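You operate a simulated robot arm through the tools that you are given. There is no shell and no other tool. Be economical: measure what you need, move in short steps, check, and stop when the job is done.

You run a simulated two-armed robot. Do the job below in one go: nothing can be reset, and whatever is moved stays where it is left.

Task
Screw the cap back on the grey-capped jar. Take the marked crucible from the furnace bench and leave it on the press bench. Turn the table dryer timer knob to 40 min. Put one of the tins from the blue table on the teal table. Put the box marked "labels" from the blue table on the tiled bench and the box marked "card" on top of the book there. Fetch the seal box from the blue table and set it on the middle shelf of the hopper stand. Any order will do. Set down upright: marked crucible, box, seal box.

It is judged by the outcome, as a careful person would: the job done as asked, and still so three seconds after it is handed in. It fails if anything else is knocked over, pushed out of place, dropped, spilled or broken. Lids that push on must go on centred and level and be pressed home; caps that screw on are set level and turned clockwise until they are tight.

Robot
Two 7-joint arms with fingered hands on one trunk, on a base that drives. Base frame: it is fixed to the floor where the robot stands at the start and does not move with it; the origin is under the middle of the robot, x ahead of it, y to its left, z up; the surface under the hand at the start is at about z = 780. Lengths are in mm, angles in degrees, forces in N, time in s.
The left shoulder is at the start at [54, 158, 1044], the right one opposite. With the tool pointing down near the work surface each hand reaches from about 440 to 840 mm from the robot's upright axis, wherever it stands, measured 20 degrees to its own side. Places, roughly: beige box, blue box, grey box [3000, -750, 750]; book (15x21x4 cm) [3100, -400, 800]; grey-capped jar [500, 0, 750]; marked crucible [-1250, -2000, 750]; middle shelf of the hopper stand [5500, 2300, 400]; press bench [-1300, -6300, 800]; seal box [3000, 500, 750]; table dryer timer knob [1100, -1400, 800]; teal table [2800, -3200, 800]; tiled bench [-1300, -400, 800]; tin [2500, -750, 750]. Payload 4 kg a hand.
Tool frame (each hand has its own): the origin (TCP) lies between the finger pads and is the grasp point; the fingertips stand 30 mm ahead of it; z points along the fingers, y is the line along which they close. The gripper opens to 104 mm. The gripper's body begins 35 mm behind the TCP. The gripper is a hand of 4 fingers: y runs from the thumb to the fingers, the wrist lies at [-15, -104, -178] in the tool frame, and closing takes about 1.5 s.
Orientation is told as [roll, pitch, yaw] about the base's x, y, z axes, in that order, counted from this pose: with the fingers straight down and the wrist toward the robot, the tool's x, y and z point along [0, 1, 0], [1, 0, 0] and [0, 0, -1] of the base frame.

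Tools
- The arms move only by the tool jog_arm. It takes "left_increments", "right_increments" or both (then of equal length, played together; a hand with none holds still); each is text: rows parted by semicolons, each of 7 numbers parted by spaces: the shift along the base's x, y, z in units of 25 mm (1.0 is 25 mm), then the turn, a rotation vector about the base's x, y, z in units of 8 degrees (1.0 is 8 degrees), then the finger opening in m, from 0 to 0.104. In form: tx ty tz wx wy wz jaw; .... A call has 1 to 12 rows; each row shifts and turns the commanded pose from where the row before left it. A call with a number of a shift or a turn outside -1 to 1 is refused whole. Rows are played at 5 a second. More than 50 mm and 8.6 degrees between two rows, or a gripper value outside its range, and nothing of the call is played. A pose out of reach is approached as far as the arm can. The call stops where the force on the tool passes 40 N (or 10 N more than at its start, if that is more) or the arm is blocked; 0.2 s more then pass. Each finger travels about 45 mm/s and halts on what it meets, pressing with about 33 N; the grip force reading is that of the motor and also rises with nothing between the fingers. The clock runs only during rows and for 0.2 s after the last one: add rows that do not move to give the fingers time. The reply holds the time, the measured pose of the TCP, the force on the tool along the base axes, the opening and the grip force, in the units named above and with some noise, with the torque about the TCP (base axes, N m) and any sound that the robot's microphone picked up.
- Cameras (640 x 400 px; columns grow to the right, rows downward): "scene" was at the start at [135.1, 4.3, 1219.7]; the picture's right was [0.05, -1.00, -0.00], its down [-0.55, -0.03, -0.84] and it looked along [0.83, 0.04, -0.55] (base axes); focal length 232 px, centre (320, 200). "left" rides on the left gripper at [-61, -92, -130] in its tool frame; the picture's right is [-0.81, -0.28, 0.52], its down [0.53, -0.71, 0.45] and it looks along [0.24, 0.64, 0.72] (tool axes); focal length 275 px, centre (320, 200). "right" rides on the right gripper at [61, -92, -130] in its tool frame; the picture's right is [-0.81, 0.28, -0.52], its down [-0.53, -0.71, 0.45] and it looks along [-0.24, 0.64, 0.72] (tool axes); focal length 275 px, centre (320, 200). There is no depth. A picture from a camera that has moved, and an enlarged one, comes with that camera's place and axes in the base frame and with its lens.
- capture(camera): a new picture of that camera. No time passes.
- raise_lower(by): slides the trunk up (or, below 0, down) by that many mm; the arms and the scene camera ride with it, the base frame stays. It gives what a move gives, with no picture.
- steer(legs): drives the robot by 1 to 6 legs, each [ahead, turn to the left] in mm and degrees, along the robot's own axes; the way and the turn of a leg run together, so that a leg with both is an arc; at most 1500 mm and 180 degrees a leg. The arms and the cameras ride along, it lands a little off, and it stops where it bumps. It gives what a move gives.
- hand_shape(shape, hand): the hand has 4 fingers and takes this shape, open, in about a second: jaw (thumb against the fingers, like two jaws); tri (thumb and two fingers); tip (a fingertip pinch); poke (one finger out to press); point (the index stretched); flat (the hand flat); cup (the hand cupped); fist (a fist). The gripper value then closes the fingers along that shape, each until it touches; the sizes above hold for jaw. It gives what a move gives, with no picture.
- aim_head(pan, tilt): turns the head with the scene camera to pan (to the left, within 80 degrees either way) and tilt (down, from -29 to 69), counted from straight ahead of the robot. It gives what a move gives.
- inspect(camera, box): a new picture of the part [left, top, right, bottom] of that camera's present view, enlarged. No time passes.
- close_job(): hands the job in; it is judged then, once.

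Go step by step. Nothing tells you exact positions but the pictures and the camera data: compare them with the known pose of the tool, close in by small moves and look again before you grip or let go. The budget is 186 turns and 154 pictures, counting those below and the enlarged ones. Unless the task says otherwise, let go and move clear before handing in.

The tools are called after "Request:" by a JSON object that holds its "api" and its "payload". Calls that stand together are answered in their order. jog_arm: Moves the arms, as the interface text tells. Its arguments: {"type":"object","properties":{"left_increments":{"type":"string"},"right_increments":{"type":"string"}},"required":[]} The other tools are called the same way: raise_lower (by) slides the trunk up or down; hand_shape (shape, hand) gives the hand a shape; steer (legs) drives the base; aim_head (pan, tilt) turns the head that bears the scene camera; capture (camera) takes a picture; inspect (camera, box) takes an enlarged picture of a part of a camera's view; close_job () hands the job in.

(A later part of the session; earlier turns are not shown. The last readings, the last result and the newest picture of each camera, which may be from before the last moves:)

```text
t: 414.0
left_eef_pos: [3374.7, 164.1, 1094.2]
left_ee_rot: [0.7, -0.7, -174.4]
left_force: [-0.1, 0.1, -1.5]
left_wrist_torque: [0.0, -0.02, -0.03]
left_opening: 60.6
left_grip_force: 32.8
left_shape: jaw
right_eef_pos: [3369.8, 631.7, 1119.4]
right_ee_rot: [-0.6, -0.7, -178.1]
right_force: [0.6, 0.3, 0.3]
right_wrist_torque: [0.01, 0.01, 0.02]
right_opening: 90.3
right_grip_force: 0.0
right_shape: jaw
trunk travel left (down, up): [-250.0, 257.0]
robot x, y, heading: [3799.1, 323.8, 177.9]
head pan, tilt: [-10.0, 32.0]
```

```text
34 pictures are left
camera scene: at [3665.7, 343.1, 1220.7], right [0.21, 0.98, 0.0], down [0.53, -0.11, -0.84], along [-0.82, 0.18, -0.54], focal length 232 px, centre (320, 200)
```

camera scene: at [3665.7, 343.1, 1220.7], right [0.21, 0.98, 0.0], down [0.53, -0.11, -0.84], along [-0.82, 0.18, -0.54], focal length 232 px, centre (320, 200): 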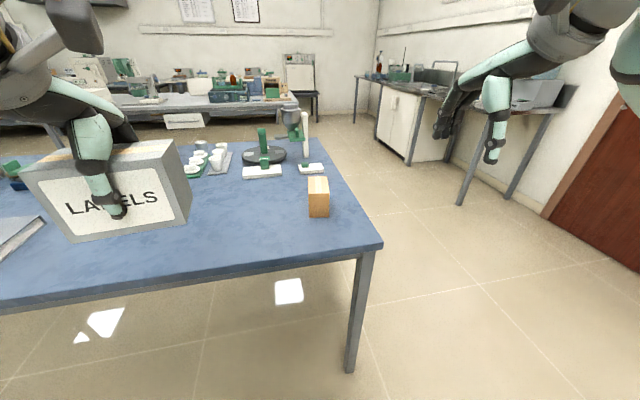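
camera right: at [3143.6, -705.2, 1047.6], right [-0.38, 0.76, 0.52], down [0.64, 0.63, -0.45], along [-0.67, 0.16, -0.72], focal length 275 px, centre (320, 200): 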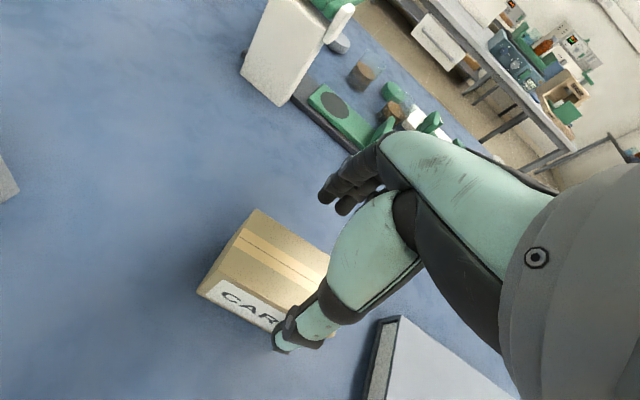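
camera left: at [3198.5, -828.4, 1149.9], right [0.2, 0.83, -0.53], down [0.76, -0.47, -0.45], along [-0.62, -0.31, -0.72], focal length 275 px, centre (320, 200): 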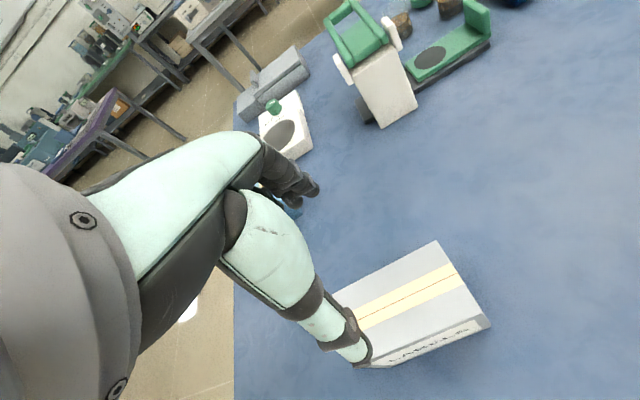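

Request:
{"api": "inspect", "payload": {"camera": "scene", "box": [250, 130, 400, 250]}}

Request:
{"api": "capture", "payload": {"camera": "right"}}

```text
3.33 times, centred on (325, 190) of scene
camera zoom: at [3665.7, 343.1, 1220.7], right [0.21, 0.98, 0.0], down [0.53, -0.11, -0.84], along [-0.82, 0.18, -0.54], focal length 775 px, centre (303, 233)
```

zoom: 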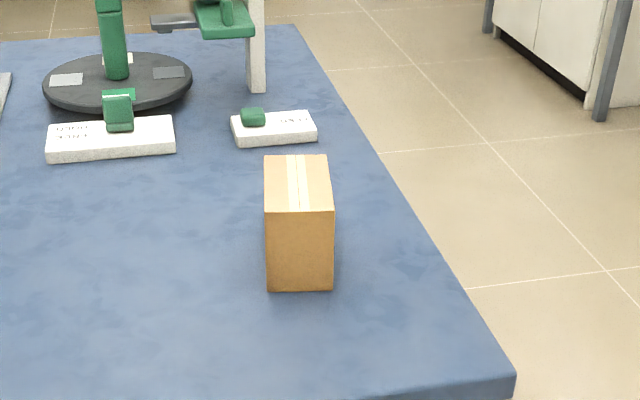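

```text
32 pictures are left
camera right: at [3465.5, 572.1, 1248.4], right [-0.3, 0.8, 0.53], down [0.69, 0.56, -0.46], along [-0.66, 0.23, -0.71], focal length 275 px, centre (320, 200)
```

right: 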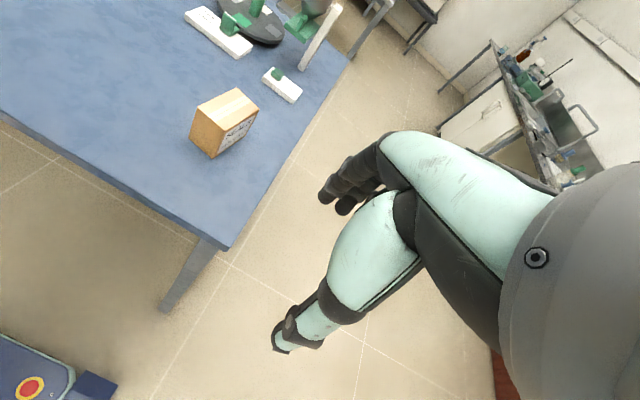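

The seal box is about 59 mm wide in y and 94 mm deep in x, so it should be gripped across its width. I'll go around to the table end (edge y ≈ 580) and approach it facing -y.

Request:
{"api": "steer", "payload": {"legs": [[0, -90], [780, 0], [0, 90], [630, 0], [0, 80]]}}

Request:
{"api": "aim_head", "payload": {"pan": 0, "tilt": 38}}

Request:
{"api": "capture", "payload": {"camera": "scene"}}

```text
t: 434.8
left_eef_pos: [3280.5, 685.5, 1094.2]
left_ee_rot: [0.7, -0.8, -94.1]
left_force: [0.1, -1.0, -2.5]
left_wrist_torque: [0.01, 0.02, 0.01]
left_opening: 59.6
left_grip_force: 32.8
left_shape: jaw
right_eef_pos: [2819.3, 759.6, 1119.3]
right_ee_rot: [-0.6, -0.7, -97.8]
right_force: [-1.0, 0.1, -0.2]
right_wrist_torque: [0.0, 0.02, -0.01]
right_opening: 89.7
right_grip_force: 0.0
right_shape: jaw
trunk travel left (down, up): [-250.0, 257.0]
robot x, y, heading: [3191.0, 1130.8, -101.6]
head pan, tilt: [-10.0, 32.0]
```

```text
t: 435.6
left_eef_pos: [3285.9, 697.6, 1098.0]
left_ee_rot: [0.7, -1.5, -94.2]
left_force: [0.6, -0.1, -2.1]
left_wrist_torque: [0.01, 0.0, 0.04]
left_opening: 59.5
left_grip_force: 32.9
left_shape: jaw
right_eef_pos: [2822.0, 774.2, 1125.5]
right_ee_rot: [-0.7, -1.4, -97.9]
right_force: [0.9, -1.0, 0.6]
right_wrist_torque: [-0.03, -0.01, 0.02]
right_opening: 89.7
right_grip_force: 0.0
right_shape: jaw
trunk travel left (down, up): [-250.0, 257.0]
robot x, y, heading: [3188.2, 1134.7, -101.7]
head pan, tilt: [0.0, 38.0]
```

```text
31 pictures are left
camera scene: at [3161.6, 1004.4, 1211.6], right [-0.98, 0.2, 0.0], down [0.13, 0.61, -0.78], along [-0.16, -0.76, -0.63], focal length 232 px, centre (320, 200)
```

scene: 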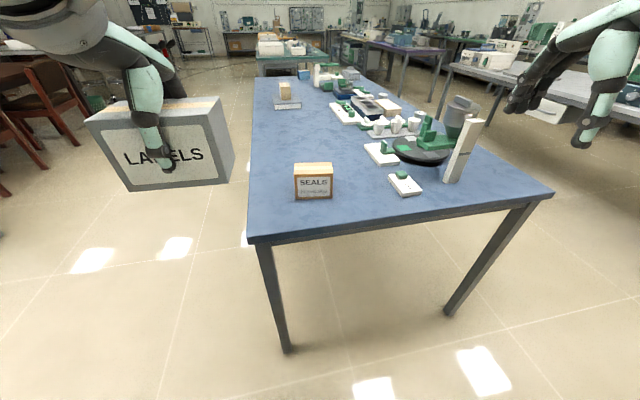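

The label reads SEALS, confirming it. The box centre is near [3068, 465], top 872, and I'm facing its broad side. Moving the right hand over it.

Request:
{"api": "jog_arm", "payload": {"right_increments": "0.82 -1 -0.3 0.17 0 0 0.09; 0.82 -1 -0.3 0 0 -0.2 0.09; 0.82 -1 -0.3 0 0 0 0.09; 0.82 -1 -0.5 0 0 0 0.09; 0.82 -1 -0.5 0 0 0 0.09; 0.82 -1 -0.5 0 0 0 0.09; 0.82 -1 -0.5 0 0 0 0.09; 0.82 -1 -0.5 0 0 0 0.09; 0.82 -1 -0.6 0 0 0 0.09; 0.82 -1 -0.6 0 0 0 0.09; 0.82 -1 -0.6 0 0 0 0.09; 0.82 -1 -0.6 0 0 0 0.09"}}

Request:
{"api": "inspect", "payload": {"camera": "scene", "box": [240, 110, 400, 220]}}

Request:
{"api": "capture", "payload": {"camera": "right"}}

```text
t: 438.2
left_eef_pos: [3286.4, 697.3, 1098.1]
left_ee_rot: [0.7, -1.3, -94.1]
left_force: [-0.1, -1.0, -2.1]
left_wrist_torque: [0.0, 0.01, -0.02]
left_opening: 59.7
left_grip_force: 32.8
left_shape: jaw
right_eef_pos: [3067.5, 472.1, 977.8]
right_ee_rot: [-1.1, -0.1, -99.4]
right_force: [-0.3, -0.1, 0.6]
right_wrist_torque: [0.01, 0.03, 0.04]
right_opening: 89.8
right_grip_force: 0.2
right_shape: jaw
trunk travel left (down, up): [-250.0, 257.0]
robot x, y, heading: [3187.7, 1133.9, -101.8]
head pan, tilt: [0.0, 38.0]
```

```text
3.64 times, centred on (320, 165) of scene
camera zoom: at [3161.9, 1002.7, 1211.3], right [-0.98, 0.2, 0.0], down [0.13, 0.61, -0.78], along [-0.16, -0.76, -0.63], focal length 846 px, centre (320, 327)
```

zoom: 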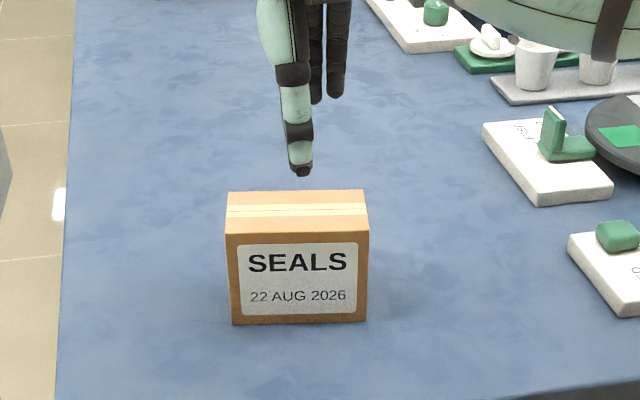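

```text
29 pictures are left
camera right: at [3145.1, 552.8, 1107.0], right [-0.84, -0.14, 0.53], down [-0.42, 0.79, -0.45], along [-0.36, -0.59, -0.72], focal length 275 px, centre (320, 200)
```

right: 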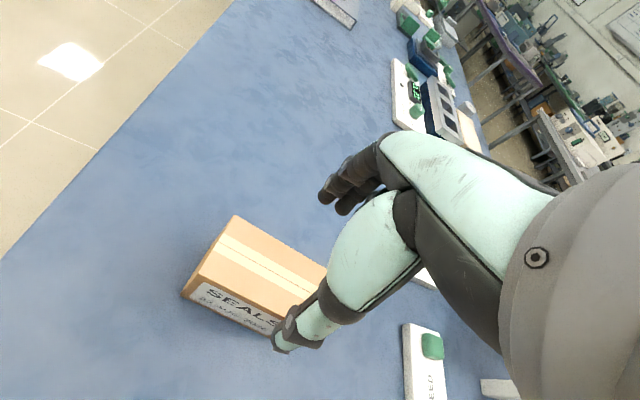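

Request:
{"api": "jog_arm", "payload": {"right_increments": "0 -0.28 -0.9 0 0 0 0.095; 0 0 -0.9 0 0 0 0.095; 0 0 -0.9 0 0 0 0.095; 0 0 0 0 0 0 0.095"}}

Request:
{"api": "inspect", "payload": {"camera": "scene", "box": [240, 110, 400, 220]}}

```text
t: 439.2
left_eef_pos: [3286.4, 698.7, 1098.0]
left_ee_rot: [0.8, -1.5, -94.1]
left_force: [-0.8, -0.3, -2.1]
left_wrist_torque: [-0.03, -0.02, 0.0]
left_opening: 59.6
left_grip_force: 33.1
left_shape: jaw
right_eef_pos: [3067.8, 466.5, 910.6]
right_ee_rot: [-0.9, -0.1, -99.4]
right_force: [0.2, 0.4, -0.2]
right_wrist_torque: [-0.04, 0.0, -0.01]
right_opening: 94.6
right_grip_force: 0.1
right_shape: jaw
trunk travel left (down, up): [-250.0, 257.0]
robot x, y, heading: [3186.0, 1134.6, -101.8]
head pan, tilt: [0.0, 38.0]
```

```text
3.64 times, centred on (320, 165) of scene
camera zoom: at [3161.0, 1003.6, 1211.4], right [-0.98, 0.2, 0.0], down [0.13, 0.61, -0.78], along [-0.16, -0.76, -0.63], focal length 846 px, centre (320, 327)
```

zoom: 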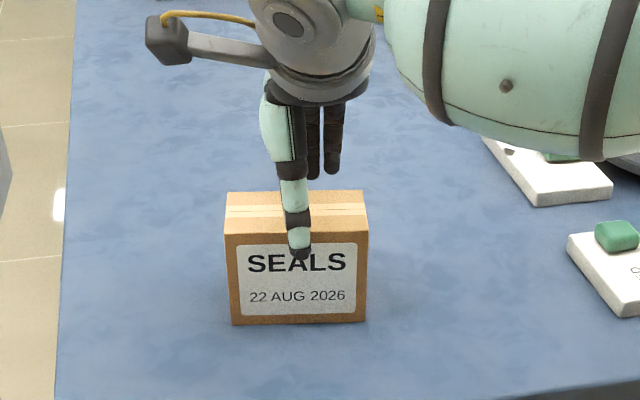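

Request:
{"api": "jog_arm", "payload": {"right_increments": "0 0 -0.8 0 0 0 0.095; 0 0 -0.8 0 0 0 0.095; 0 0 -0.5 0 0 0 0.095; 0 0 0 0 0 0 0.095; 0 0 0 0 0 0 0.07; 0 0 0 0 0 0 0.05; 0 0 0 0 0 0 0.04; 0 0 0 0 0 0 0.04; 0 0 0 0 0 0 0.04; 0 0 0 0 0 0 0.04"}}

Request:
{"api": "jog_arm", "payload": {"right_increments": "0 0 0.5 0 0 0 0.04; 0 0 0.8 0 0 0 0.04; 0 0 1 0 0 0 0.04; 0 0 1 0 0 0 0.04; 0 0 1 0 0 0 0.04; 0 0 1 0 0 0 0.04; 0 0 1 0 0 0 0.04; 0 0 1 0 0 0 0.04; 0 0 1 0 0 0 0.04; -0.2 0.8 0.8 0 0 0 0.04; -0.3 1 0 0 0 0 0.04; -0.3 1 0 0 0 0 0.04"}}

Request:
{"api": "capture", "payload": {"camera": "scene"}}

```text
t: 441.4
left_eef_pos: [3286.6, 698.0, 1098.5]
left_ee_rot: [0.7, -1.4, -94.2]
left_force: [-0.6, 0.0, -2.8]
left_wrist_torque: [-0.03, -0.04, 0.0]
left_opening: 59.6
left_grip_force: 33.3
left_shape: jaw
right_eef_pos: [3068.0, 466.1, 858.2]
right_ee_rot: [-0.9, 0.0, -99.3]
right_force: [0.8, -0.5, 0.6]
right_wrist_torque: [0.0, 0.0, 0.02]
right_opening: 53.5
right_grip_force: 32.9
right_shape: jaw
trunk travel left (down, up): [-250.0, 257.0]
robot x, y, heading: [3187.1, 1131.9, -102.0]
head pan, tilt: [0.0, 38.0]
```

```text
t: 444.0
left_eef_pos: [3284.7, 698.4, 1097.8]
left_ee_rot: [0.7, -1.4, -94.1]
left_force: [-0.8, -0.1, -1.7]
left_wrist_torque: [0.01, -0.01, -0.02]
left_opening: 59.7
left_grip_force: 33.4
left_shape: jaw
right_eef_pos: [3047.7, 535.1, 1087.3]
right_ee_rot: [-0.8, -0.1, -99.4]
right_force: [-0.4, -0.2, -1.7]
right_wrist_torque: [0.04, -0.01, -0.02]
right_opening: 53.3
right_grip_force: 33.4
right_shape: jaw
trunk travel left (down, up): [-250.0, 257.0]
robot x, y, heading: [3187.5, 1135.3, -101.7]
head pan, tilt: [0.0, 38.0]
```

```text
27 pictures are left
camera scene: at [3160.3, 1004.1, 1211.5], right [-0.98, 0.2, 0.0], down [0.13, 0.61, -0.78], along [-0.16, -0.76, -0.63], focal length 232 px, centre (320, 200)
```

scene: 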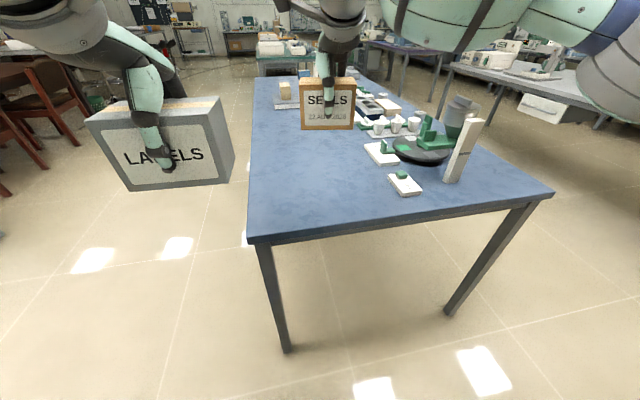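

Both boxes are held upright. I'll pull the right arm in, turn toward +x and drive toward the hopper stand near [5500, 2300].

Request:
{"api": "jog_arm", "payload": {"right_increments": "-0.2 1 0 0 0 0 0.04; -0.2 1 0 0 0 0 0.04; -0.2 1 0 0 0 0 0.04; -0.2 1 0 0 0 0 0.04; -0.2 1 0 0 0 0 0.04; -0.2 0.6 0 0 0 0 0.04; 0 0 0 0 0 0 0.04"}}

Request:
{"api": "steer", "payload": {"legs": [[0, 102], [1100, 0]]}}

Request:
{"api": "aim_head", "payload": {"pan": 40, "tilt": 20}}

Request:
{"api": "capture", "payload": {"camera": "scene"}}

```text
t: 445.6
left_eef_pos: [3284.7, 696.6, 1098.3]
left_ee_rot: [0.7, -1.4, -94.1]
left_force: [-0.1, 0.1, -2.7]
left_wrist_torque: [-0.01, 0.01, -0.03]
left_opening: 59.7
left_grip_force: 33.5
left_shape: jaw
right_eef_pos: [3018.3, 674.7, 1086.7]
right_ee_rot: [-0.9, 0.0, -99.4]
right_force: [0.6, 0.3, -3.0]
right_wrist_torque: [-0.03, 0.0, 0.01]
right_opening: 53.4
right_grip_force: 32.5
right_shape: jaw
trunk travel left (down, up): [-250.0, 257.0]
robot x, y, heading: [3190.2, 1136.2, -101.9]
head pan, tilt: [0.0, 38.0]
```

```text
t: 456.6
left_eef_pos: [4700.9, 1356.0, 1098.2]
left_ee_rot: [0.7, -1.4, 9.4]
left_force: [0.1, 0.9, -0.6]
left_wrist_torque: [0.01, 0.0, -0.02]
left_opening: 60.0
left_grip_force: 33.3
left_shape: jaw
right_eef_pos: [4784.9, 1101.6, 1085.9]
right_ee_rot: [-0.9, 0.0, 4.1]
right_force: [1.1, 0.6, -1.9]
right_wrist_torque: [-0.02, 0.02, 0.0]
right_opening: 53.2
right_grip_force: 33.4
right_shape: jaw
trunk travel left (down, up): [-250.0, 257.0]
robot x, y, heading: [4297.3, 1159.0, 2.1]
head pan, tilt: [0.0, 38.0]
```

```text
t: 457.7
left_eef_pos: [4687.7, 1356.3, 1102.8]
left_ee_rot: [0.6, -2.1, 9.4]
left_force: [0.2, 0.0, -2.1]
left_wrist_torque: [0.01, -0.01, -0.02]
left_opening: 59.4
left_grip_force: 32.3
left_shape: jaw
right_eef_pos: [4770.3, 1099.3, 1092.4]
right_ee_rot: [-0.8, -0.8, 4.1]
right_force: [0.2, 1.1, -1.8]
right_wrist_torque: [0.01, -0.01, 0.05]
right_opening: 53.2
right_grip_force: 33.1
right_shape: jaw
trunk travel left (down, up): [-250.0, 257.0]
robot x, y, heading: [4297.2, 1160.3, 2.0]
head pan, tilt: [40.0, 20.0]
```

```text
26 pictures are left
camera scene: at [4413.9, 1223.4, 1239.9], right [0.67, -0.74, -0.01], down [-0.27, -0.23, -0.94], along [0.69, 0.63, -0.35], focal length 232 px, centre (320, 200)
```

scene: 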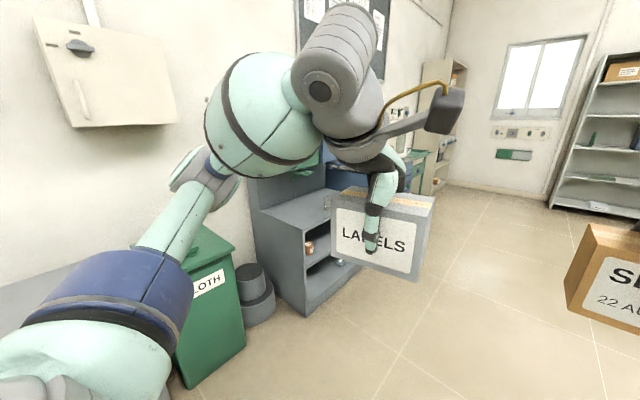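

The grey stand at about x 5225–5830, with its open face at y ≈ 2090 facing -y, must be the hopper stand. I'll drive in front of it and face it.

Request:
{"api": "steer", "payload": {"legs": [[1190, 0], [0, 88]]}}

Request:
{"api": "aim_head", "payload": {"pan": 0, "tilt": 35}}

Request:
{"api": "capture", "payload": {"camera": "scene"}}

```text
t: 468.4
left_eef_pos: [5295.2, 1594.1, 1102.7]
left_ee_rot: [0.6, -2.0, 96.5]
left_force: [-0.2, 0.2, -1.8]
left_wrist_torque: [0.02, -0.02, 0.03]
left_opening: 59.0
left_grip_force: 33.3
left_shape: jaw
right_eef_pos: [5556.0, 1665.6, 1092.3]
right_ee_rot: [-1.0, -0.8, 91.2]
right_force: [0.4, -0.3, -1.9]
right_wrist_torque: [0.0, -0.04, 0.02]
right_opening: 52.8
right_grip_force: 33.5
right_shape: jaw
trunk travel left (down, up): [-250.0, 257.0]
robot x, y, heading: [5484.8, 1194.2, 89.0]
head pan, tilt: [40.0, 20.0]
```

```text
t: 469.4
left_eef_pos: [5294.7, 1581.2, 1107.8]
left_ee_rot: [0.6, -2.8, 96.5]
left_force: [-0.9, -0.9, -2.1]
left_wrist_torque: [-0.01, 0.01, -0.01]
left_opening: 58.9
left_grip_force: 32.8
left_shape: jaw
right_eef_pos: [5556.1, 1653.0, 1098.5]
right_ee_rot: [-0.9, -1.6, 91.2]
right_force: [0.2, 0.6, -2.7]
right_wrist_torque: [-0.05, -0.03, 0.01]
right_opening: 52.8
right_grip_force: 33.1
right_shape: jaw
trunk travel left (down, up): [-250.0, 257.0]
robot x, y, heading: [5485.7, 1194.8, 89.0]
head pan, tilt: [0.0, 35.0]
```

```text
25 pictures are left
camera scene: at [5486.3, 1330.8, 1215.9], right [1.0, -0.02, 0.0], down [-0.01, -0.58, -0.81], along [0.01, 0.81, -0.59], focal length 232 px, centre (320, 200)
```

scene: 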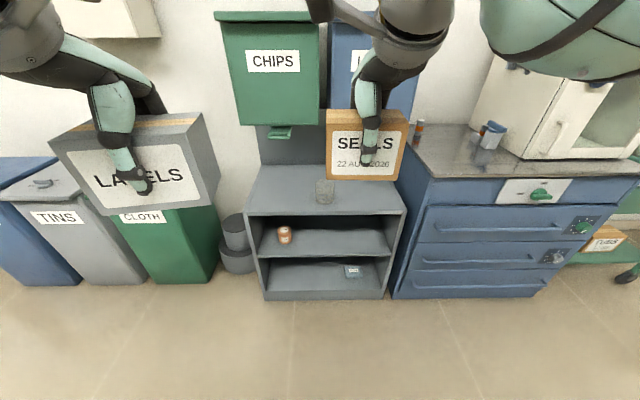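

The hopper stand has a middle shelf at z ≈ 375, with free space right of the small orange pot and about 225 mm below the top. I'll lower the trunk fully and drive closer, keeping the boxes in front of the stand.

Request:
{"api": "raise_lower", "payload": {"by": -250}}

Request:
{"api": "steer", "payload": {"legs": [[270, 0]]}}

Request:
{"api": "aim_head", "payload": {"pan": -8, "tilt": 40}}

Request:
{"api": "capture", "payload": {"camera": "scene"}}

```text
t: 472.0
left_eef_pos: [5294.8, 1582.2, 858.7]
left_ee_rot: [0.6, -2.8, 96.5]
left_force: [0.5, -0.1, -3.7]
left_wrist_torque: [0.02, 0.0, 0.03]
left_opening: 58.8
left_grip_force: 33.3
left_shape: jaw
right_eef_pos: [5555.7, 1652.2, 849.3]
right_ee_rot: [-1.0, -1.5, 91.1]
right_force: [1.0, -1.0, -2.5]
right_wrist_torque: [0.01, 0.02, -0.01]
right_opening: 53.2
right_grip_force: 33.2
right_shape: jaw
trunk travel left (down, up): [0.0, 507.0]
robot x, y, heading: [5485.7, 1198.3, 89.0]
head pan, tilt: [0.0, 35.0]
```

```text
t: 474.0
left_eef_pos: [5300.7, 1852.2, 856.8]
left_ee_rot: [0.6, -2.7, 96.5]
left_force: [-0.7, -0.1, -1.5]
left_wrist_torque: [0.0, 0.01, -0.01]
left_opening: 58.7
left_grip_force: 32.8
left_shape: jaw
right_eef_pos: [5561.5, 1922.8, 849.0]
right_ee_rot: [-1.0, -1.5, 91.1]
right_force: [-0.1, 0.1, -2.4]
right_wrist_torque: [-0.03, -0.03, 0.03]
right_opening: 52.7
right_grip_force: 32.7
right_shape: jaw
trunk travel left (down, up): [0.0, 507.0]
robot x, y, heading: [5488.8, 1466.9, 88.9]
head pan, tilt: [0.0, 35.0]
```

```text
t: 474.7
left_eef_pos: [5299.5, 1841.0, 863.8]
left_ee_rot: [0.5, -3.6, 96.4]
left_force: [-0.2, -0.5, -1.7]
left_wrist_torque: [0.0, 0.01, -0.03]
left_opening: 58.8
left_grip_force: 33.7
left_shape: jaw
right_eef_pos: [5561.6, 1910.3, 855.5]
right_ee_rot: [-1.1, -2.3, 91.1]
right_force: [-0.2, 0.5, -1.5]
right_wrist_torque: [0.05, 0.02, -0.02]
right_opening: 52.9
right_grip_force: 33.1
right_shape: jaw
trunk travel left (down, up): [0.0, 507.0]
robot x, y, heading: [5488.7, 1463.7, 88.8]
head pan, tilt: [-8.0, 40.0]
```

```text
24 pictures are left
camera scene: at [5502.8, 1592.1, 959.3], right [0.99, -0.16, 0.0], down [-0.1, -0.64, -0.76], along [0.12, 0.75, -0.65], focal length 232 px, centre (320, 200)
```

scene: 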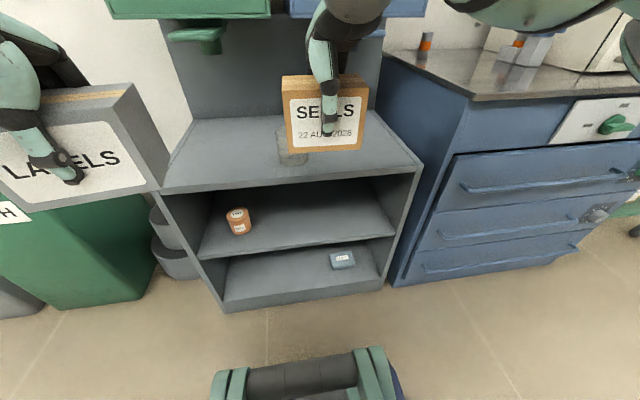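

Request:
{"api": "jog_arm", "payload": {"right_increments": "0.1 0 -1 -0.29 0 0 0.04; 0.1 0 -1 0 0.13 0 0.04; 0.1 0 -1 0 0 0 0.04; 0.1 0 -1 0 0 0 0.04; 0.1 0 -1 0 0 0 0.04; 0.1 0 -1 0 0 0 0.04; 0.1 0 -1 0 0 0 0.04; 0.1 0 -1 0 0 0 0.04; 0.1 0 -1 0 0 0 0.04; 0.1 0 -1 0 0 0 0.04; 0.1 0 -1 0 0 0 0.04; 0 0 -1 0 0 0 0.04"}}

Request:
{"api": "jog_arm", "payload": {"right_increments": "0 0 -1 0 0 0 0.04; 0 0 -1 0 0 0 0.04; 0 0 -1 0 0 0 0.04; 0 0 -0.9 0 0 0 0.04; 0 0 0 0 0 0 0.04"}}

Request:
{"api": "capture", "payload": {"camera": "scene"}}

```text
t: 477.3
left_eef_pos: [5300.2, 1840.5, 863.1]
left_ee_rot: [0.5, -3.5, 96.4]
left_force: [1.4, 0.6, -1.1]
left_wrist_torque: [-0.02, -0.01, 0.03]
left_opening: 59.0
left_grip_force: 33.2
left_shape: jaw
right_eef_pos: [5589.1, 1910.6, 555.4]
right_ee_rot: [0.0, 0.0, 91.1]
right_force: [-0.5, 0.5, -2.6]
right_wrist_torque: [0.0, 0.0, -0.02]
right_opening: 52.9
right_grip_force: 32.5
right_shape: jaw
trunk travel left (down, up): [0.0, 507.0]
robot x, y, heading: [5489.1, 1466.4, 88.8]
head pan, tilt: [-8.0, 40.0]
```

```text
t: 478.5
left_eef_pos: [5300.1, 1841.1, 863.1]
left_ee_rot: [0.6, -3.6, 96.4]
left_force: [0.4, -0.7, -2.4]
left_wrist_torque: [-0.05, -0.01, 0.01]
left_opening: 59.1
left_grip_force: 33.0
left_shape: jaw
right_eef_pos: [5588.6, 1909.8, 457.6]
right_ee_rot: [0.1, 0.1, 91.1]
right_force: [0.7, 0.6, -2.2]
right_wrist_torque: [0.0, -0.03, 0.01]
right_opening: 52.8
right_grip_force: 33.2
right_shape: jaw
trunk travel left (down, up): [0.0, 507.0]
robot x, y, heading: [5491.7, 1464.6, 89.0]
head pan, tilt: [-8.0, 40.0]
```

```text
23 pictures are left
camera scene: at [5502.8, 1592.3, 959.2], right [0.99, -0.16, 0.0], down [-0.1, -0.65, -0.76], along [0.12, 0.75, -0.65], focal length 232 px, centre (320, 200)
```

scene: 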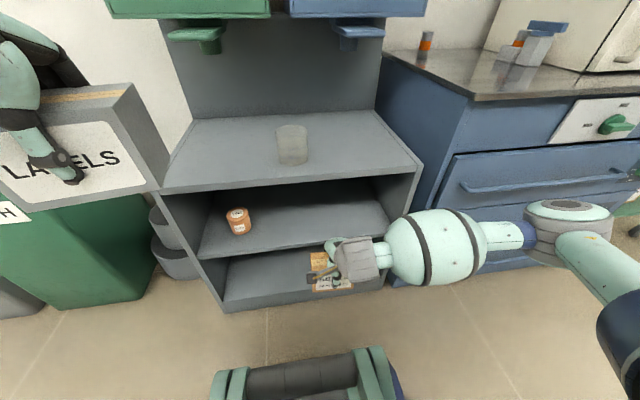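

The arm reaches well. I'll insert the box forward over the middle shelf, with a check before the last part.

Request:
{"api": "jog_arm", "payload": {"right_increments": "0 1 0 0 0 0 0.04; 0 1 0 0 0 0 0.04; 0 1 0 0 0 0 0.04; 0 1 0 0 0 0 0.04; 0 1 0 0 0 0 0.04; 0 0 0 0 0 0 0.04"}}

Request:
{"api": "capture", "payload": {"camera": "scene"}}

Request:
{"api": "capture", "payload": {"camera": "right"}}

```text
t: 479.9
left_eef_pos: [5301.3, 1841.0, 863.5]
left_ee_rot: [0.4, -3.6, 96.4]
left_force: [0.0, -1.3, -2.3]
left_wrist_torque: [0.0, -0.01, 0.01]
left_opening: 58.9
left_grip_force: 32.9
left_shape: jaw
right_eef_pos: [5587.5, 2036.5, 457.4]
right_ee_rot: [0.2, 0.1, 91.1]
right_force: [0.3, -0.1, -1.8]
right_wrist_torque: [0.0, 0.01, -0.02]
right_opening: 52.8
right_grip_force: 32.5
right_shape: jaw
trunk travel left (down, up): [0.0, 507.0]
robot x, y, heading: [5487.9, 1468.4, 88.9]
head pan, tilt: [-8.0, 40.0]
```

```text
22 pictures are left
camera scene: at [5502.9, 1592.4, 959.2], right [0.99, -0.16, 0.0], down [-0.1, -0.65, -0.76], along [0.12, 0.75, -0.65], focal length 232 px, centre (320, 200)
```

scene: 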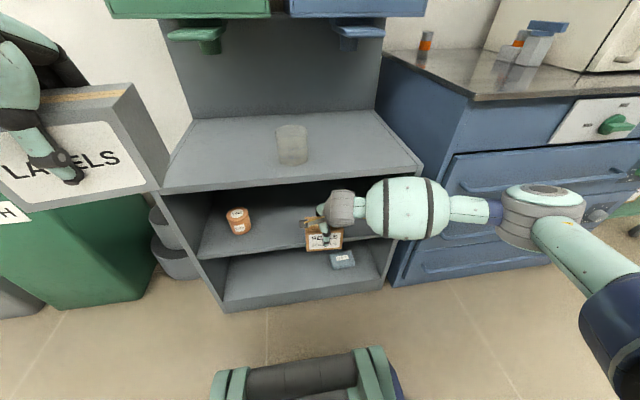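

```text
21 pictures are left
camera right: at [5528.9, 1943.8, 587.6], right [0.81, 0.29, 0.52], down [0.55, -0.7, -0.46], along [0.23, 0.65, -0.73], focal length 275 px, centre (320, 200)
```

right: 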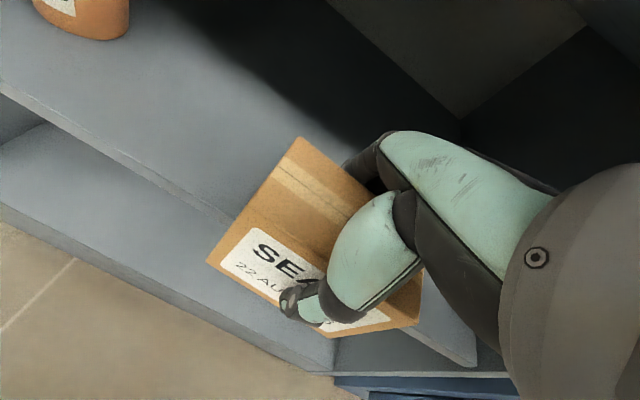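

Request:
{"api": "jog_arm", "payload": {"right_increments": "0 0.8 -0.2 0 0 0 0.04; 0 0.8 0 0 0 0 0.04; 0 0.5 0 0 0 0 0.04; 0 0.46 0 0 0 0 0.04; 0 0 0 0 0 0 0.04"}}

Request:
{"api": "jog_arm", "payload": {"right_increments": "0 0 -0.25 0 0 0 0.04; 0 0 -0.25 0 0 0 0.04; 0 0 -0.15 0 0 0 0.04; 0 0 0 0 0 0 0.04"}}

Request:
{"api": "capture", "payload": {"camera": "right"}}

```text
t: 481.1
left_eef_pos: [5300.7, 1841.4, 862.9]
left_ee_rot: [0.6, -3.6, 96.4]
left_force: [-0.5, 0.1, -1.1]
left_wrist_torque: [-0.02, -0.01, 0.01]
left_opening: 59.1
left_grip_force: 32.5
left_shape: jaw
right_eef_pos: [5588.1, 2100.3, 451.6]
right_ee_rot: [0.1, 0.1, 91.1]
right_force: [0.3, 0.3, -3.3]
right_wrist_torque: [0.0, -0.01, -0.03]
right_opening: 52.5
right_grip_force: 33.2
right_shape: jaw
trunk travel left (down, up): [0.0, 507.0]
robot x, y, heading: [5490.8, 1464.9, 88.6]
head pan, tilt: [-8.0, 40.0]
```

```text
t: 482.1
left_eef_pos: [5300.1, 1840.2, 863.4]
left_ee_rot: [0.6, -3.7, 96.4]
left_force: [-0.9, -1.5, -0.7]
left_wrist_torque: [0.03, 0.0, -0.01]
left_opening: 58.8
left_grip_force: 32.8
left_shape: jaw
right_eef_pos: [5587.8, 2099.4, 437.7]
right_ee_rot: [0.2, -0.1, 91.2]
right_force: [2.6, -1.4, 11.2]
right_wrist_torque: [-0.13, -0.08, 0.0]
right_opening: 53.2
right_grip_force: 33.5
right_shape: jaw
trunk travel left (down, up): [0.0, 507.0]
robot x, y, heading: [5491.7, 1465.7, 88.7]
head pan, tilt: [-8.0, 40.0]
```

```text
20 pictures are left
camera right: at [5528.9, 2007.0, 567.6], right [0.81, 0.29, 0.52], down [0.55, -0.7, -0.46], along [0.23, 0.65, -0.72], focal length 275 px, centre (320, 200)
```

right: 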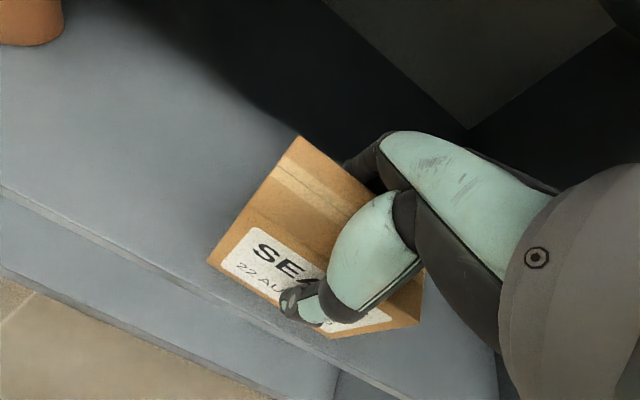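

The box is on the shelf, with its front edge just inside. I'll let go, open wide, slide the hand out sideways to the left (no room to lift) and then withdraw.

Request:
{"api": "jog_arm", "payload": {"right_increments": "0 0 -0.06 0 0 0 0.04; 0 0 0 0 0 0 0.05; 0 0 0.12 0 0 0 0.07; 0 0 0 0 0 0 0.09; 0 0 0 0 0 0 0.1; 0 0 0 0 0 0 0.1; 0 0 0 0 0 0 0.1"}}

Request:
{"api": "capture", "payload": {"camera": "right"}}

```text
t: 483.7
left_eef_pos: [5300.3, 1840.0, 862.9]
left_ee_rot: [0.5, -3.6, 96.4]
left_force: [-0.7, -0.1, -1.9]
left_wrist_torque: [0.02, -0.05, 0.01]
left_opening: 58.9
left_grip_force: 33.3
left_shape: jaw
right_eef_pos: [5589.1, 2100.4, 438.1]
right_ee_rot: [0.1, 0.1, 91.1]
right_force: [-0.3, 0.4, -0.4]
right_wrist_torque: [-0.04, 0.03, 0.0]
right_opening: 100.0
right_grip_force: 0.0
right_shape: jaw
trunk travel left (down, up): [0.0, 507.0]
robot x, y, heading: [5489.4, 1464.7, 89.4]
head pan, tilt: [-8.0, 40.0]
```

```text
19 pictures are left
camera right: at [5529.0, 2006.7, 567.4], right [0.81, 0.29, 0.52], down [0.55, -0.7, -0.46], along [0.23, 0.65, -0.73], focal length 275 px, centre (320, 200)
```

right: 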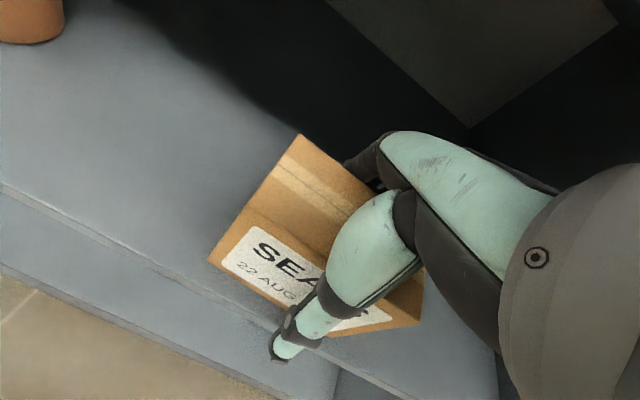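

Request:
{"api": "jog_arm", "payload": {"right_increments": "-0.7 0 0 0 0 0 0.1; -0.7 0 0 0 0 0 0.1; -0.7 0 0 0 0 0 0.1; -0.7 0 0 0 0 0 0.1; -0.7 0 0 0 0 0 0.1; -0.7 0 0 0 0 0 0.1; -0.2 0 0 0 0 0 0.1; 0 0 0 0 0 0 0.1"}}

Request:
{"api": "capture", "payload": {"camera": "right"}}

```text
t: 485.5
left_eef_pos: [5299.3, 1840.0, 862.7]
left_ee_rot: [0.5, -3.6, 96.4]
left_force: [-0.8, -0.6, -2.5]
left_wrist_torque: [-0.01, -0.06, 0.01]
left_opening: 59.0
left_grip_force: 33.1
left_shape: jaw
right_eef_pos: [5478.4, 2100.8, 435.7]
right_ee_rot: [0.1, 0.0, 91.1]
right_force: [-0.8, -0.1, -0.1]
right_wrist_torque: [0.0, 0.0, -0.01]
right_opening: 99.5
right_grip_force: 0.0
right_shape: jaw
trunk travel left (down, up): [0.0, 507.0]
robot x, y, heading: [5487.5, 1464.7, 89.1]
head pan, tilt: [-8.0, 40.0]
```

```text
18 pictures are left
camera right: at [5419.1, 2007.6, 567.5], right [0.81, 0.29, 0.52], down [0.55, -0.7, -0.46], along [0.23, 0.65, -0.73], focal length 275 px, centre (320, 200)
```

right: 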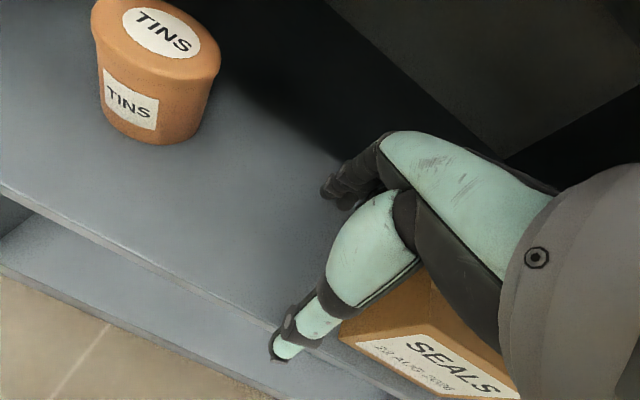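

Slid out cleanly. Withdrawing backward, then up.

Request:
{"api": "jog_arm", "payload": {"right_increments": "0 -0.8 0 0 0 0 0.1; 0 -1 0 0 0 0 0.1; 0 -1 0 0 0 0 0.1; 0 -1 0 0 0 0 0.1; 0 -1 0 0 0 0 0.1; 0 -1 0 0 0 0 0.1; 0 -1 0 0 0 0 0.1; 0.3 0 1 0 0 0 0.1; 0.3 0 1 0 0 0 0.1; 0.3 0 1 0 0 0 0.1; 0.3 0 1 0 0 0 0.1; 0.3 0 1 0 0 0 0.1"}}

Request:
{"api": "jog_arm", "payload": {"right_increments": "0.3 0 1 0 0 0 0.1; 0.3 0 1 0 0 0 0.1; 0.3 0 1 0 0 0 0.1; 0.3 0 1 0 0 0 0.1; 0.3 0 1 0 0 0 0.1; 0.3 0 1 0 0 0 0.1; 0 0 1 0 0 0 0.1; 0 0 1 0 0 0 0.1; 0 0 1 0 0 0 0.1; 0 0 1 0 0 0 0.1; 0 0 1 0 0 0 0.1; 0 0 1 0 0 0 0.1"}}

Request:
{"api": "inspect", "payload": {"camera": "scene", "box": [180, 150, 440, 320]}}

```text
t: 488.1
left_eef_pos: [5300.5, 1840.7, 862.9]
left_ee_rot: [0.5, -3.6, 96.4]
left_force: [-0.4, -0.6, -1.9]
left_wrist_torque: [-0.01, -0.03, 0.04]
left_opening: 58.9
left_grip_force: 32.8
left_shape: jaw
right_eef_pos: [5515.8, 1929.3, 561.7]
right_ee_rot: [0.1, 0.1, 91.1]
right_force: [1.2, -0.1, -0.3]
right_wrist_torque: [-0.02, -0.03, 0.0]
right_opening: 99.9
right_grip_force: 0.1
right_shape: jaw
trunk travel left (down, up): [0.0, 507.0]
robot x, y, heading: [5490.4, 1465.1, 88.8]
head pan, tilt: [-8.0, 40.0]
```

```text
t: 490.7
left_eef_pos: [5301.5, 1841.2, 862.4]
left_ee_rot: [0.5, -3.6, 96.4]
left_force: [-0.3, 0.2, -1.4]
left_wrist_torque: [-0.03, -0.02, -0.02]
left_opening: 58.7
left_grip_force: 33.0
left_shape: jaw
right_eef_pos: [5560.7, 1931.4, 864.2]
right_ee_rot: [0.0, 0.1, 91.2]
right_force: [0.0, -0.5, -0.5]
right_wrist_torque: [-0.02, 0.0, -0.02]
right_opening: 99.8
right_grip_force: 0.0
right_shape: jaw
trunk travel left (down, up): [0.0, 507.0]
robot x, y, heading: [5486.2, 1467.0, 89.0]
head pan, tilt: [-8.0, 40.0]
```

```text
2.35 times, centred on (310, 235) of scene
camera zoom: at [5502.7, 1592.0, 959.2], right [0.99, -0.16, 0.0], down [-0.1, -0.64, -0.76], along [0.12, 0.75, -0.65], focal length 547 px, centre (344, 118)
```

zoom: 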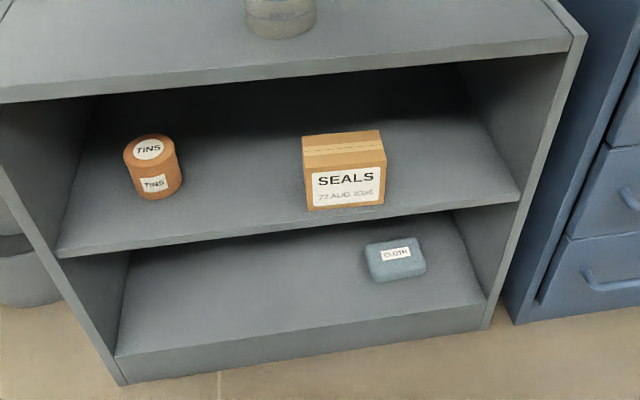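

The seal box stands on the middle shelf. Now LABELS goes to the tiled bench: back off, raise the trunk and drive west along y ≈ 1250, north of the tables.

Request:
{"api": "steer", "payload": {"legs": [[-220, 0]]}}

Request:
{"api": "raise_lower", "payload": {"by": 250}}

Request:
{"api": "steer", "payload": {"legs": [[0, 90.5], [1450, 0], [1350, 0]]}}

Request:
{"api": "aim_head", "payload": {"pan": 0, "tilt": 15}}

Request:
{"api": "capture", "payload": {"camera": "scene"}}

```text
t: 492.4
left_eef_pos: [5295.1, 1617.8, 862.5]
left_ee_rot: [0.5, -3.7, 96.7]
left_force: [-0.4, -0.8, -2.3]
left_wrist_torque: [0.01, -0.02, 0.0]
left_opening: 58.6
left_grip_force: 32.9
left_shape: jaw
right_eef_pos: [5554.4, 1711.2, 865.0]
right_ee_rot: [0.0, -0.1, 91.3]
right_force: [0.2, 0.3, -0.4]
right_wrist_torque: [0.02, 0.0, 0.01]
right_opening: 99.6
right_grip_force: 0.0
right_shape: jaw
trunk travel left (down, up): [0.0, 507.0]
robot x, y, heading: [5483.7, 1248.6, 89.4]
head pan, tilt: [-8.0, 40.0]
```

```text
t: 495.0
left_eef_pos: [5296.6, 1610.5, 1116.6]
left_ee_rot: [0.1, -4.4, 96.4]
left_force: [-0.8, 0.0, -1.6]
left_wrist_torque: [-0.05, 0.0, 0.0]
left_opening: 58.8
left_grip_force: 33.2
left_shape: jaw
right_eef_pos: [5554.7, 1702.1, 1119.0]
right_ee_rot: [0.0, -0.7, 91.3]
right_force: [-0.4, -0.6, 0.1]
right_wrist_torque: [-0.02, -0.01, 0.0]
right_opening: 99.8
right_grip_force: 0.1
right_shape: jaw
trunk travel left (down, up): [-250.0, 257.0]
robot x, y, heading: [5489.2, 1245.9, 89.3]
head pan, tilt: [-8.0, 40.0]
```

```text
t: 513.8
left_eef_pos: [2330.7, 1058.7, 1115.6]
left_ee_rot: [0.6, -4.2, -172.3]
left_force: [0.1, 0.1, -1.1]
left_wrist_torque: [0.02, -0.02, 0.0]
left_opening: 58.5
left_grip_force: 32.5
left_shape: jaw
right_eef_pos: [2236.1, 1318.5, 1120.1]
right_ee_rot: [0.0, -0.5, -177.8]
right_force: [-0.2, 0.3, -0.4]
right_wrist_torque: [-0.03, 0.01, -0.02]
right_opening: 99.5
right_grip_force: 0.0
right_shape: jaw
trunk travel left (down, up): [-250.0, 257.0]
robot x, y, heading: [2693.3, 1258.2, -180.0]
head pan, tilt: [-8.0, 40.0]
```

```text
t: 514.7
left_eef_pos: [2346.7, 1058.5, 1120.6]
left_ee_rot: [0.6, -4.9, -172.3]
left_force: [-1.0, -0.1, -1.6]
left_wrist_torque: [0.03, -0.01, -0.02]
left_opening: 58.3
left_grip_force: 32.7
left_shape: jaw
right_eef_pos: [2249.7, 1319.6, 1124.8]
right_ee_rot: [-0.1, -1.6, -177.8]
right_force: [-0.5, -0.1, 0.3]
right_wrist_torque: [-0.02, -0.04, -0.03]
right_opening: 99.9
right_grip_force: 0.0
right_shape: jaw
trunk travel left (down, up): [-250.0, 257.0]
robot x, y, heading: [2695.5, 1256.2, -179.8]
head pan, tilt: [0.0, 15.0]
```

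```text
16 pictures are left
camera scene: at [2553.9, 1256.5, 1247.9], right [0.0, 1.0, 0.0], down [0.27, 0.0, -0.96], along [-0.96, 0.0, -0.27], focal length 232 px, centre (320, 200)
```

scene: 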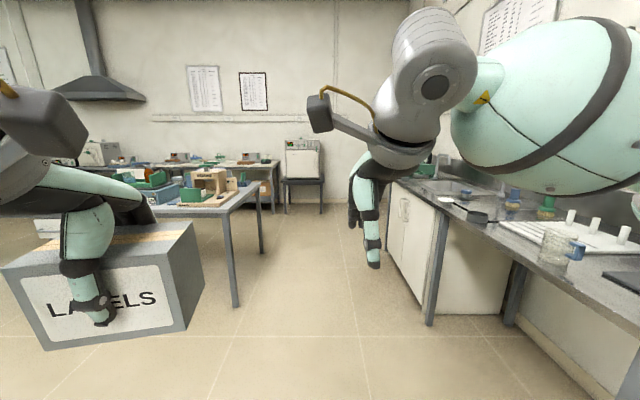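

The corridor is clear. I'll continue west, then south to stand in front of the tiled bench.

Request:
{"api": "steer", "payload": {"legs": [[1500, 0], [1500, 0], [0, 90], [1500, 0], [0, -90]]}}

Request:
{"api": "aim_head", "payload": {"pan": 0, "tilt": 30}}

Request:
{"api": "capture", "payload": {"camera": "scene"}}

```text
t: 546.5
left_eef_pos: [-665.0, -454.9, 1121.0]
left_ee_rot: [0.6, -5.0, -173.1]
left_force: [0.3, -0.6, -2.1]
left_wrist_torque: [0.03, 0.03, 0.01]
left_opening: 58.6
left_grip_force: 33.0
left_shape: jaw
right_eef_pos: [-756.6, -192.7, 1124.7]
right_ee_rot: [-0.2, -1.5, -178.6]
right_force: [-0.5, 0.9, -0.2]
right_wrist_torque: [-0.04, -0.01, -0.02]
right_opening: 99.6
right_grip_force: 0.1
right_shape: jaw
trunk travel left (down, up): [-250.0, 257.0]
robot x, y, heading: [-316.5, -273.4, 179.1]
head pan, tilt: [0.0, 15.0]
```

```text
t: 547.3
left_eef_pos: [-651.3, -454.9, 1125.1]
left_ee_rot: [0.5, -5.8, -173.1]
left_force: [-0.4, 0.8, -1.6]
left_wrist_torque: [-0.02, 0.03, 0.03]
left_opening: 58.3
left_grip_force: 32.7
left_shape: jaw
right_eef_pos: [-742.5, -192.4, 1130.8]
right_ee_rot: [-0.1, -2.3, -178.8]
right_force: [0.3, -0.5, 0.3]
right_wrist_torque: [0.01, 0.0, -0.01]
right_opening: 100.3
right_grip_force: 0.1
right_shape: jaw
trunk travel left (down, up): [-250.0, 257.0]
robot x, y, heading: [-311.6, -272.9, 179.2]
head pan, tilt: [0.0, 30.0]
```

```text
15 pictures are left
camera scene: at [-450.5, -271.4, 1223.9], right [0.02, 1.0, 0.0], down [0.51, -0.01, -0.86], along [-0.86, 0.01, -0.51], focal length 232 px, centre (320, 200)
```

scene: 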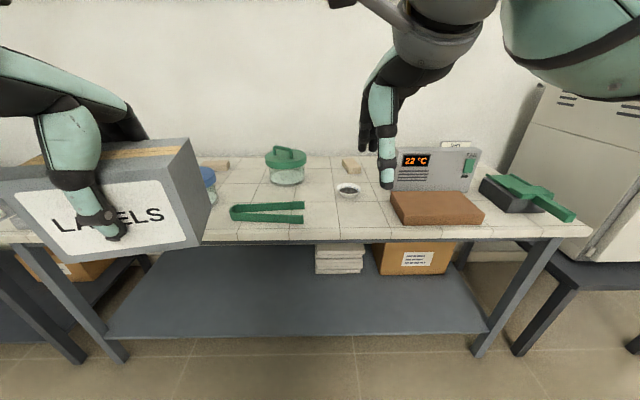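

The tiled bench is clear between the tongs and the brown slab, around [-1040, -205]. I'll drive 130 mm closer, swing the right hand aside and level the left hand.

Request:
{"api": "steer", "payload": {"legs": [[130, 0]]}}

Request:
{"api": "jog_arm", "payload": {"right_increments": "0 1 0.3 0 0 0 0.09; 0 1 0.3 0 0 0 0.09; 0 1 0.3 0 0 0 0.09; 0 1 0.3 0 0 0 0.09; 0 1 0.3 0 0 0 0.09; 0 1 0.3 0 0 0 0.09; 0 1 0 0 0 0 0.09; 0 1 0 0 0 0 0.09; 0 0 0 0 0 0 0.09", "left_increments": "0 0 0 0 -0.36 0 0.055; 0 0 0 0 -0.36 0 0.055; -0.5 0 0 0 0 -0.4 0.055; -0.8 0.3 0 0 0 -0.4 0.055; -0.9 0.5 0 0 0 0 0.055; -0.9 0.8 0 0 0 0 0.055; -0.9 0.8 0 0 0 0 0.055; -0.9 0.8 0 0 0 0 0.055; 0 0 0 0 0 0 0.055"}}

```text
t: 548.6
left_eef_pos: [-786.4, -454.5, 1122.9]
left_ee_rot: [0.5, -5.5, -173.1]
left_force: [-0.5, -1.1, -2.2]
left_wrist_torque: [-0.03, -0.01, -0.01]
left_opening: 58.4
left_grip_force: 32.8
left_shape: jaw
right_eef_pos: [-876.9, -191.9, 1129.4]
right_ee_rot: [-0.1, -2.0, -178.7]
right_force: [-0.1, -0.1, 0.4]
right_wrist_torque: [0.0, -0.03, -0.03]
right_opening: 100.2
right_grip_force: 0.1
right_shape: jaw
trunk travel left (down, up): [-250.0, 257.0]
robot x, y, heading: [-444.8, -272.7, 179.3]
head pan, tilt: [0.0, 30.0]
```

```text
t: 550.6
left_eef_pos: [-893.6, -376.4, 1129.1]
left_ee_rot: [1.2, -0.8, -179.5]
left_force: [0.8, -0.2, -2.2]
left_wrist_torque: [-0.02, 0.02, 0.0]
left_opening: 58.4
left_grip_force: 33.6
left_shape: jaw
right_eef_pos: [-861.8, 8.8, 1180.7]
right_ee_rot: [-0.3, -2.9, -178.7]
right_force: [-0.4, -0.2, -0.6]
right_wrist_torque: [0.02, -0.02, -0.01]
right_opening: 90.2
right_grip_force: 0.0
right_shape: jaw
trunk travel left (down, up): [-250.0, 257.0]
robot x, y, heading: [-443.6, -269.8, 178.8]
head pan, tilt: [0.0, 30.0]
```

Request:
{"api": "jog_arm", "payload": {"left_increments": "-0.84 0.98 -0.4 0.15 -0.1 0 0.055; -0.84 0.98 -0.5 0 0 0 0.055; -0.84 0.98 -0.8 0 0 0 0.055; -0.84 0.98 -0.9 0 0 0 0.055; -0.84 0.98 -0.9 0 0 0 0.055; -0.84 0.98 -0.9 0 0 0 0.055; -0.84 0.98 -0.9 0 0 0 0.055; 0 0 -0.9 0 0 0 0.055; 0 0 -0.6 0 0 0 0.055; 0 0 0 0 0 0 0.055"}}

Request:
{"api": "aim_head", "payload": {"pan": -5, "tilt": 38}}

Request:
{"api": "capture", "payload": {"camera": "scene"}}

```text
t: 552.8
left_eef_pos: [-1038.4, -201.5, 957.9]
left_ee_rot: [-0.1, 0.0, -179.5]
left_force: [-0.7, 0.6, -2.0]
left_wrist_torque: [0.02, -0.02, -0.02]
left_opening: 58.2
left_grip_force: 33.1
left_shape: jaw
right_eef_pos: [-862.3, 8.4, 1180.0]
right_ee_rot: [-0.2, -2.9, -178.8]
right_force: [-1.4, 0.1, -0.8]
right_wrist_torque: [-0.02, -0.01, -0.02]
right_opening: 90.2
right_grip_force: 0.2
right_shape: jaw
trunk travel left (down, up): [-250.0, 257.0]
robot x, y, heading: [-441.6, -271.7, 179.1]
head pan, tilt: [0.0, 30.0]
```

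```text
t: 553.5
left_eef_pos: [-1040.3, -199.8, 957.3]
left_ee_rot: [-0.1, 0.1, -179.5]
left_force: [-0.1, 0.7, -1.6]
left_wrist_torque: [0.03, 0.01, 0.0]
left_opening: 58.1
left_grip_force: 33.1
left_shape: jaw
right_eef_pos: [-863.5, 9.9, 1180.1]
right_ee_rot: [-0.2, -2.9, -178.8]
right_force: [-0.9, -0.5, -0.3]
right_wrist_torque: [-0.01, 0.0, 0.02]
right_opening: 90.0
right_grip_force: 0.0
right_shape: jaw
trunk travel left (down, up): [-250.0, 257.0]
robot x, y, heading: [-446.3, -274.8, 179.0]
head pan, tilt: [-5.0, 38.0]
```

```text
14 pictures are left
camera scene: at [-578.5, -262.5, 1211.5], right [0.1, 0.99, 0.0], down [0.62, -0.06, -0.78], along [-0.78, 0.08, -0.63], focal length 232 px, centre (320, 200)
```

scene: 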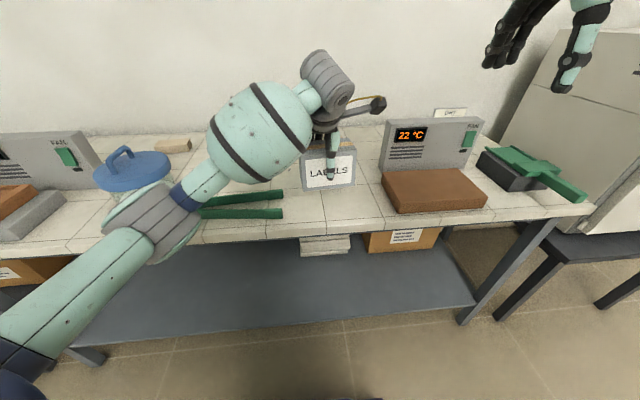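

Request:
{"api": "jog_arm", "payload": {"left_increments": "0 0 -0.8 0 0 0 0.055; 0 0 -0.8 0 0 0 0.055; 0 0 -0.8 0 0 0 0.055; 0 0 -0.4 0 0 0 0.055; 0 0 0 0 0 0 0.055"}}

Request:
{"api": "capture", "payload": {"camera": "scene"}}

```text
t: 554.7
left_eef_pos: [-1040.1, -202.0, 888.9]
left_ee_rot: [-0.1, 0.0, -179.5]
left_force: [0.5, 0.0, -1.4]
left_wrist_torque: [0.01, 0.0, 0.01]
left_opening: 58.4
left_grip_force: 33.3
left_shape: jaw
right_eef_pos: [-862.6, 8.9, 1180.7]
right_ee_rot: [-0.1, -2.9, -178.7]
right_force: [0.0, 0.4, 0.6]
right_wrist_torque: [-0.04, -0.01, 0.0]
right_opening: 90.2
right_grip_force: 0.1
right_shape: jaw
trunk travel left (down, up): [-250.0, 257.0]
robot x, y, heading: [-443.2, -271.4, 179.1]
head pan, tilt: [-5.0, 38.0]
```

```text
13 pictures are left
camera scene: at [-578.4, -262.6, 1211.5], right [0.1, 0.99, 0.0], down [0.62, -0.06, -0.78], along [-0.78, 0.08, -0.63], focal length 232 px, centre (320, 200)
```

scene: 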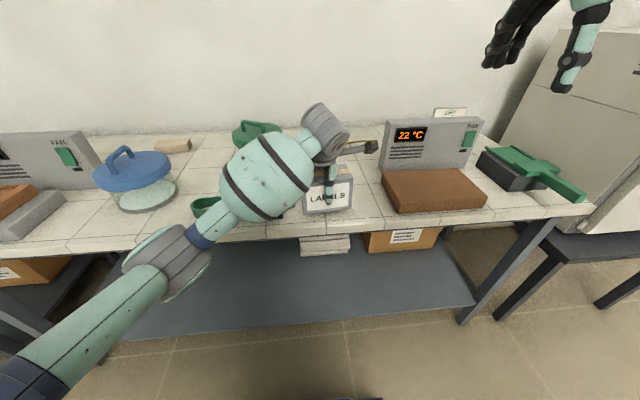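

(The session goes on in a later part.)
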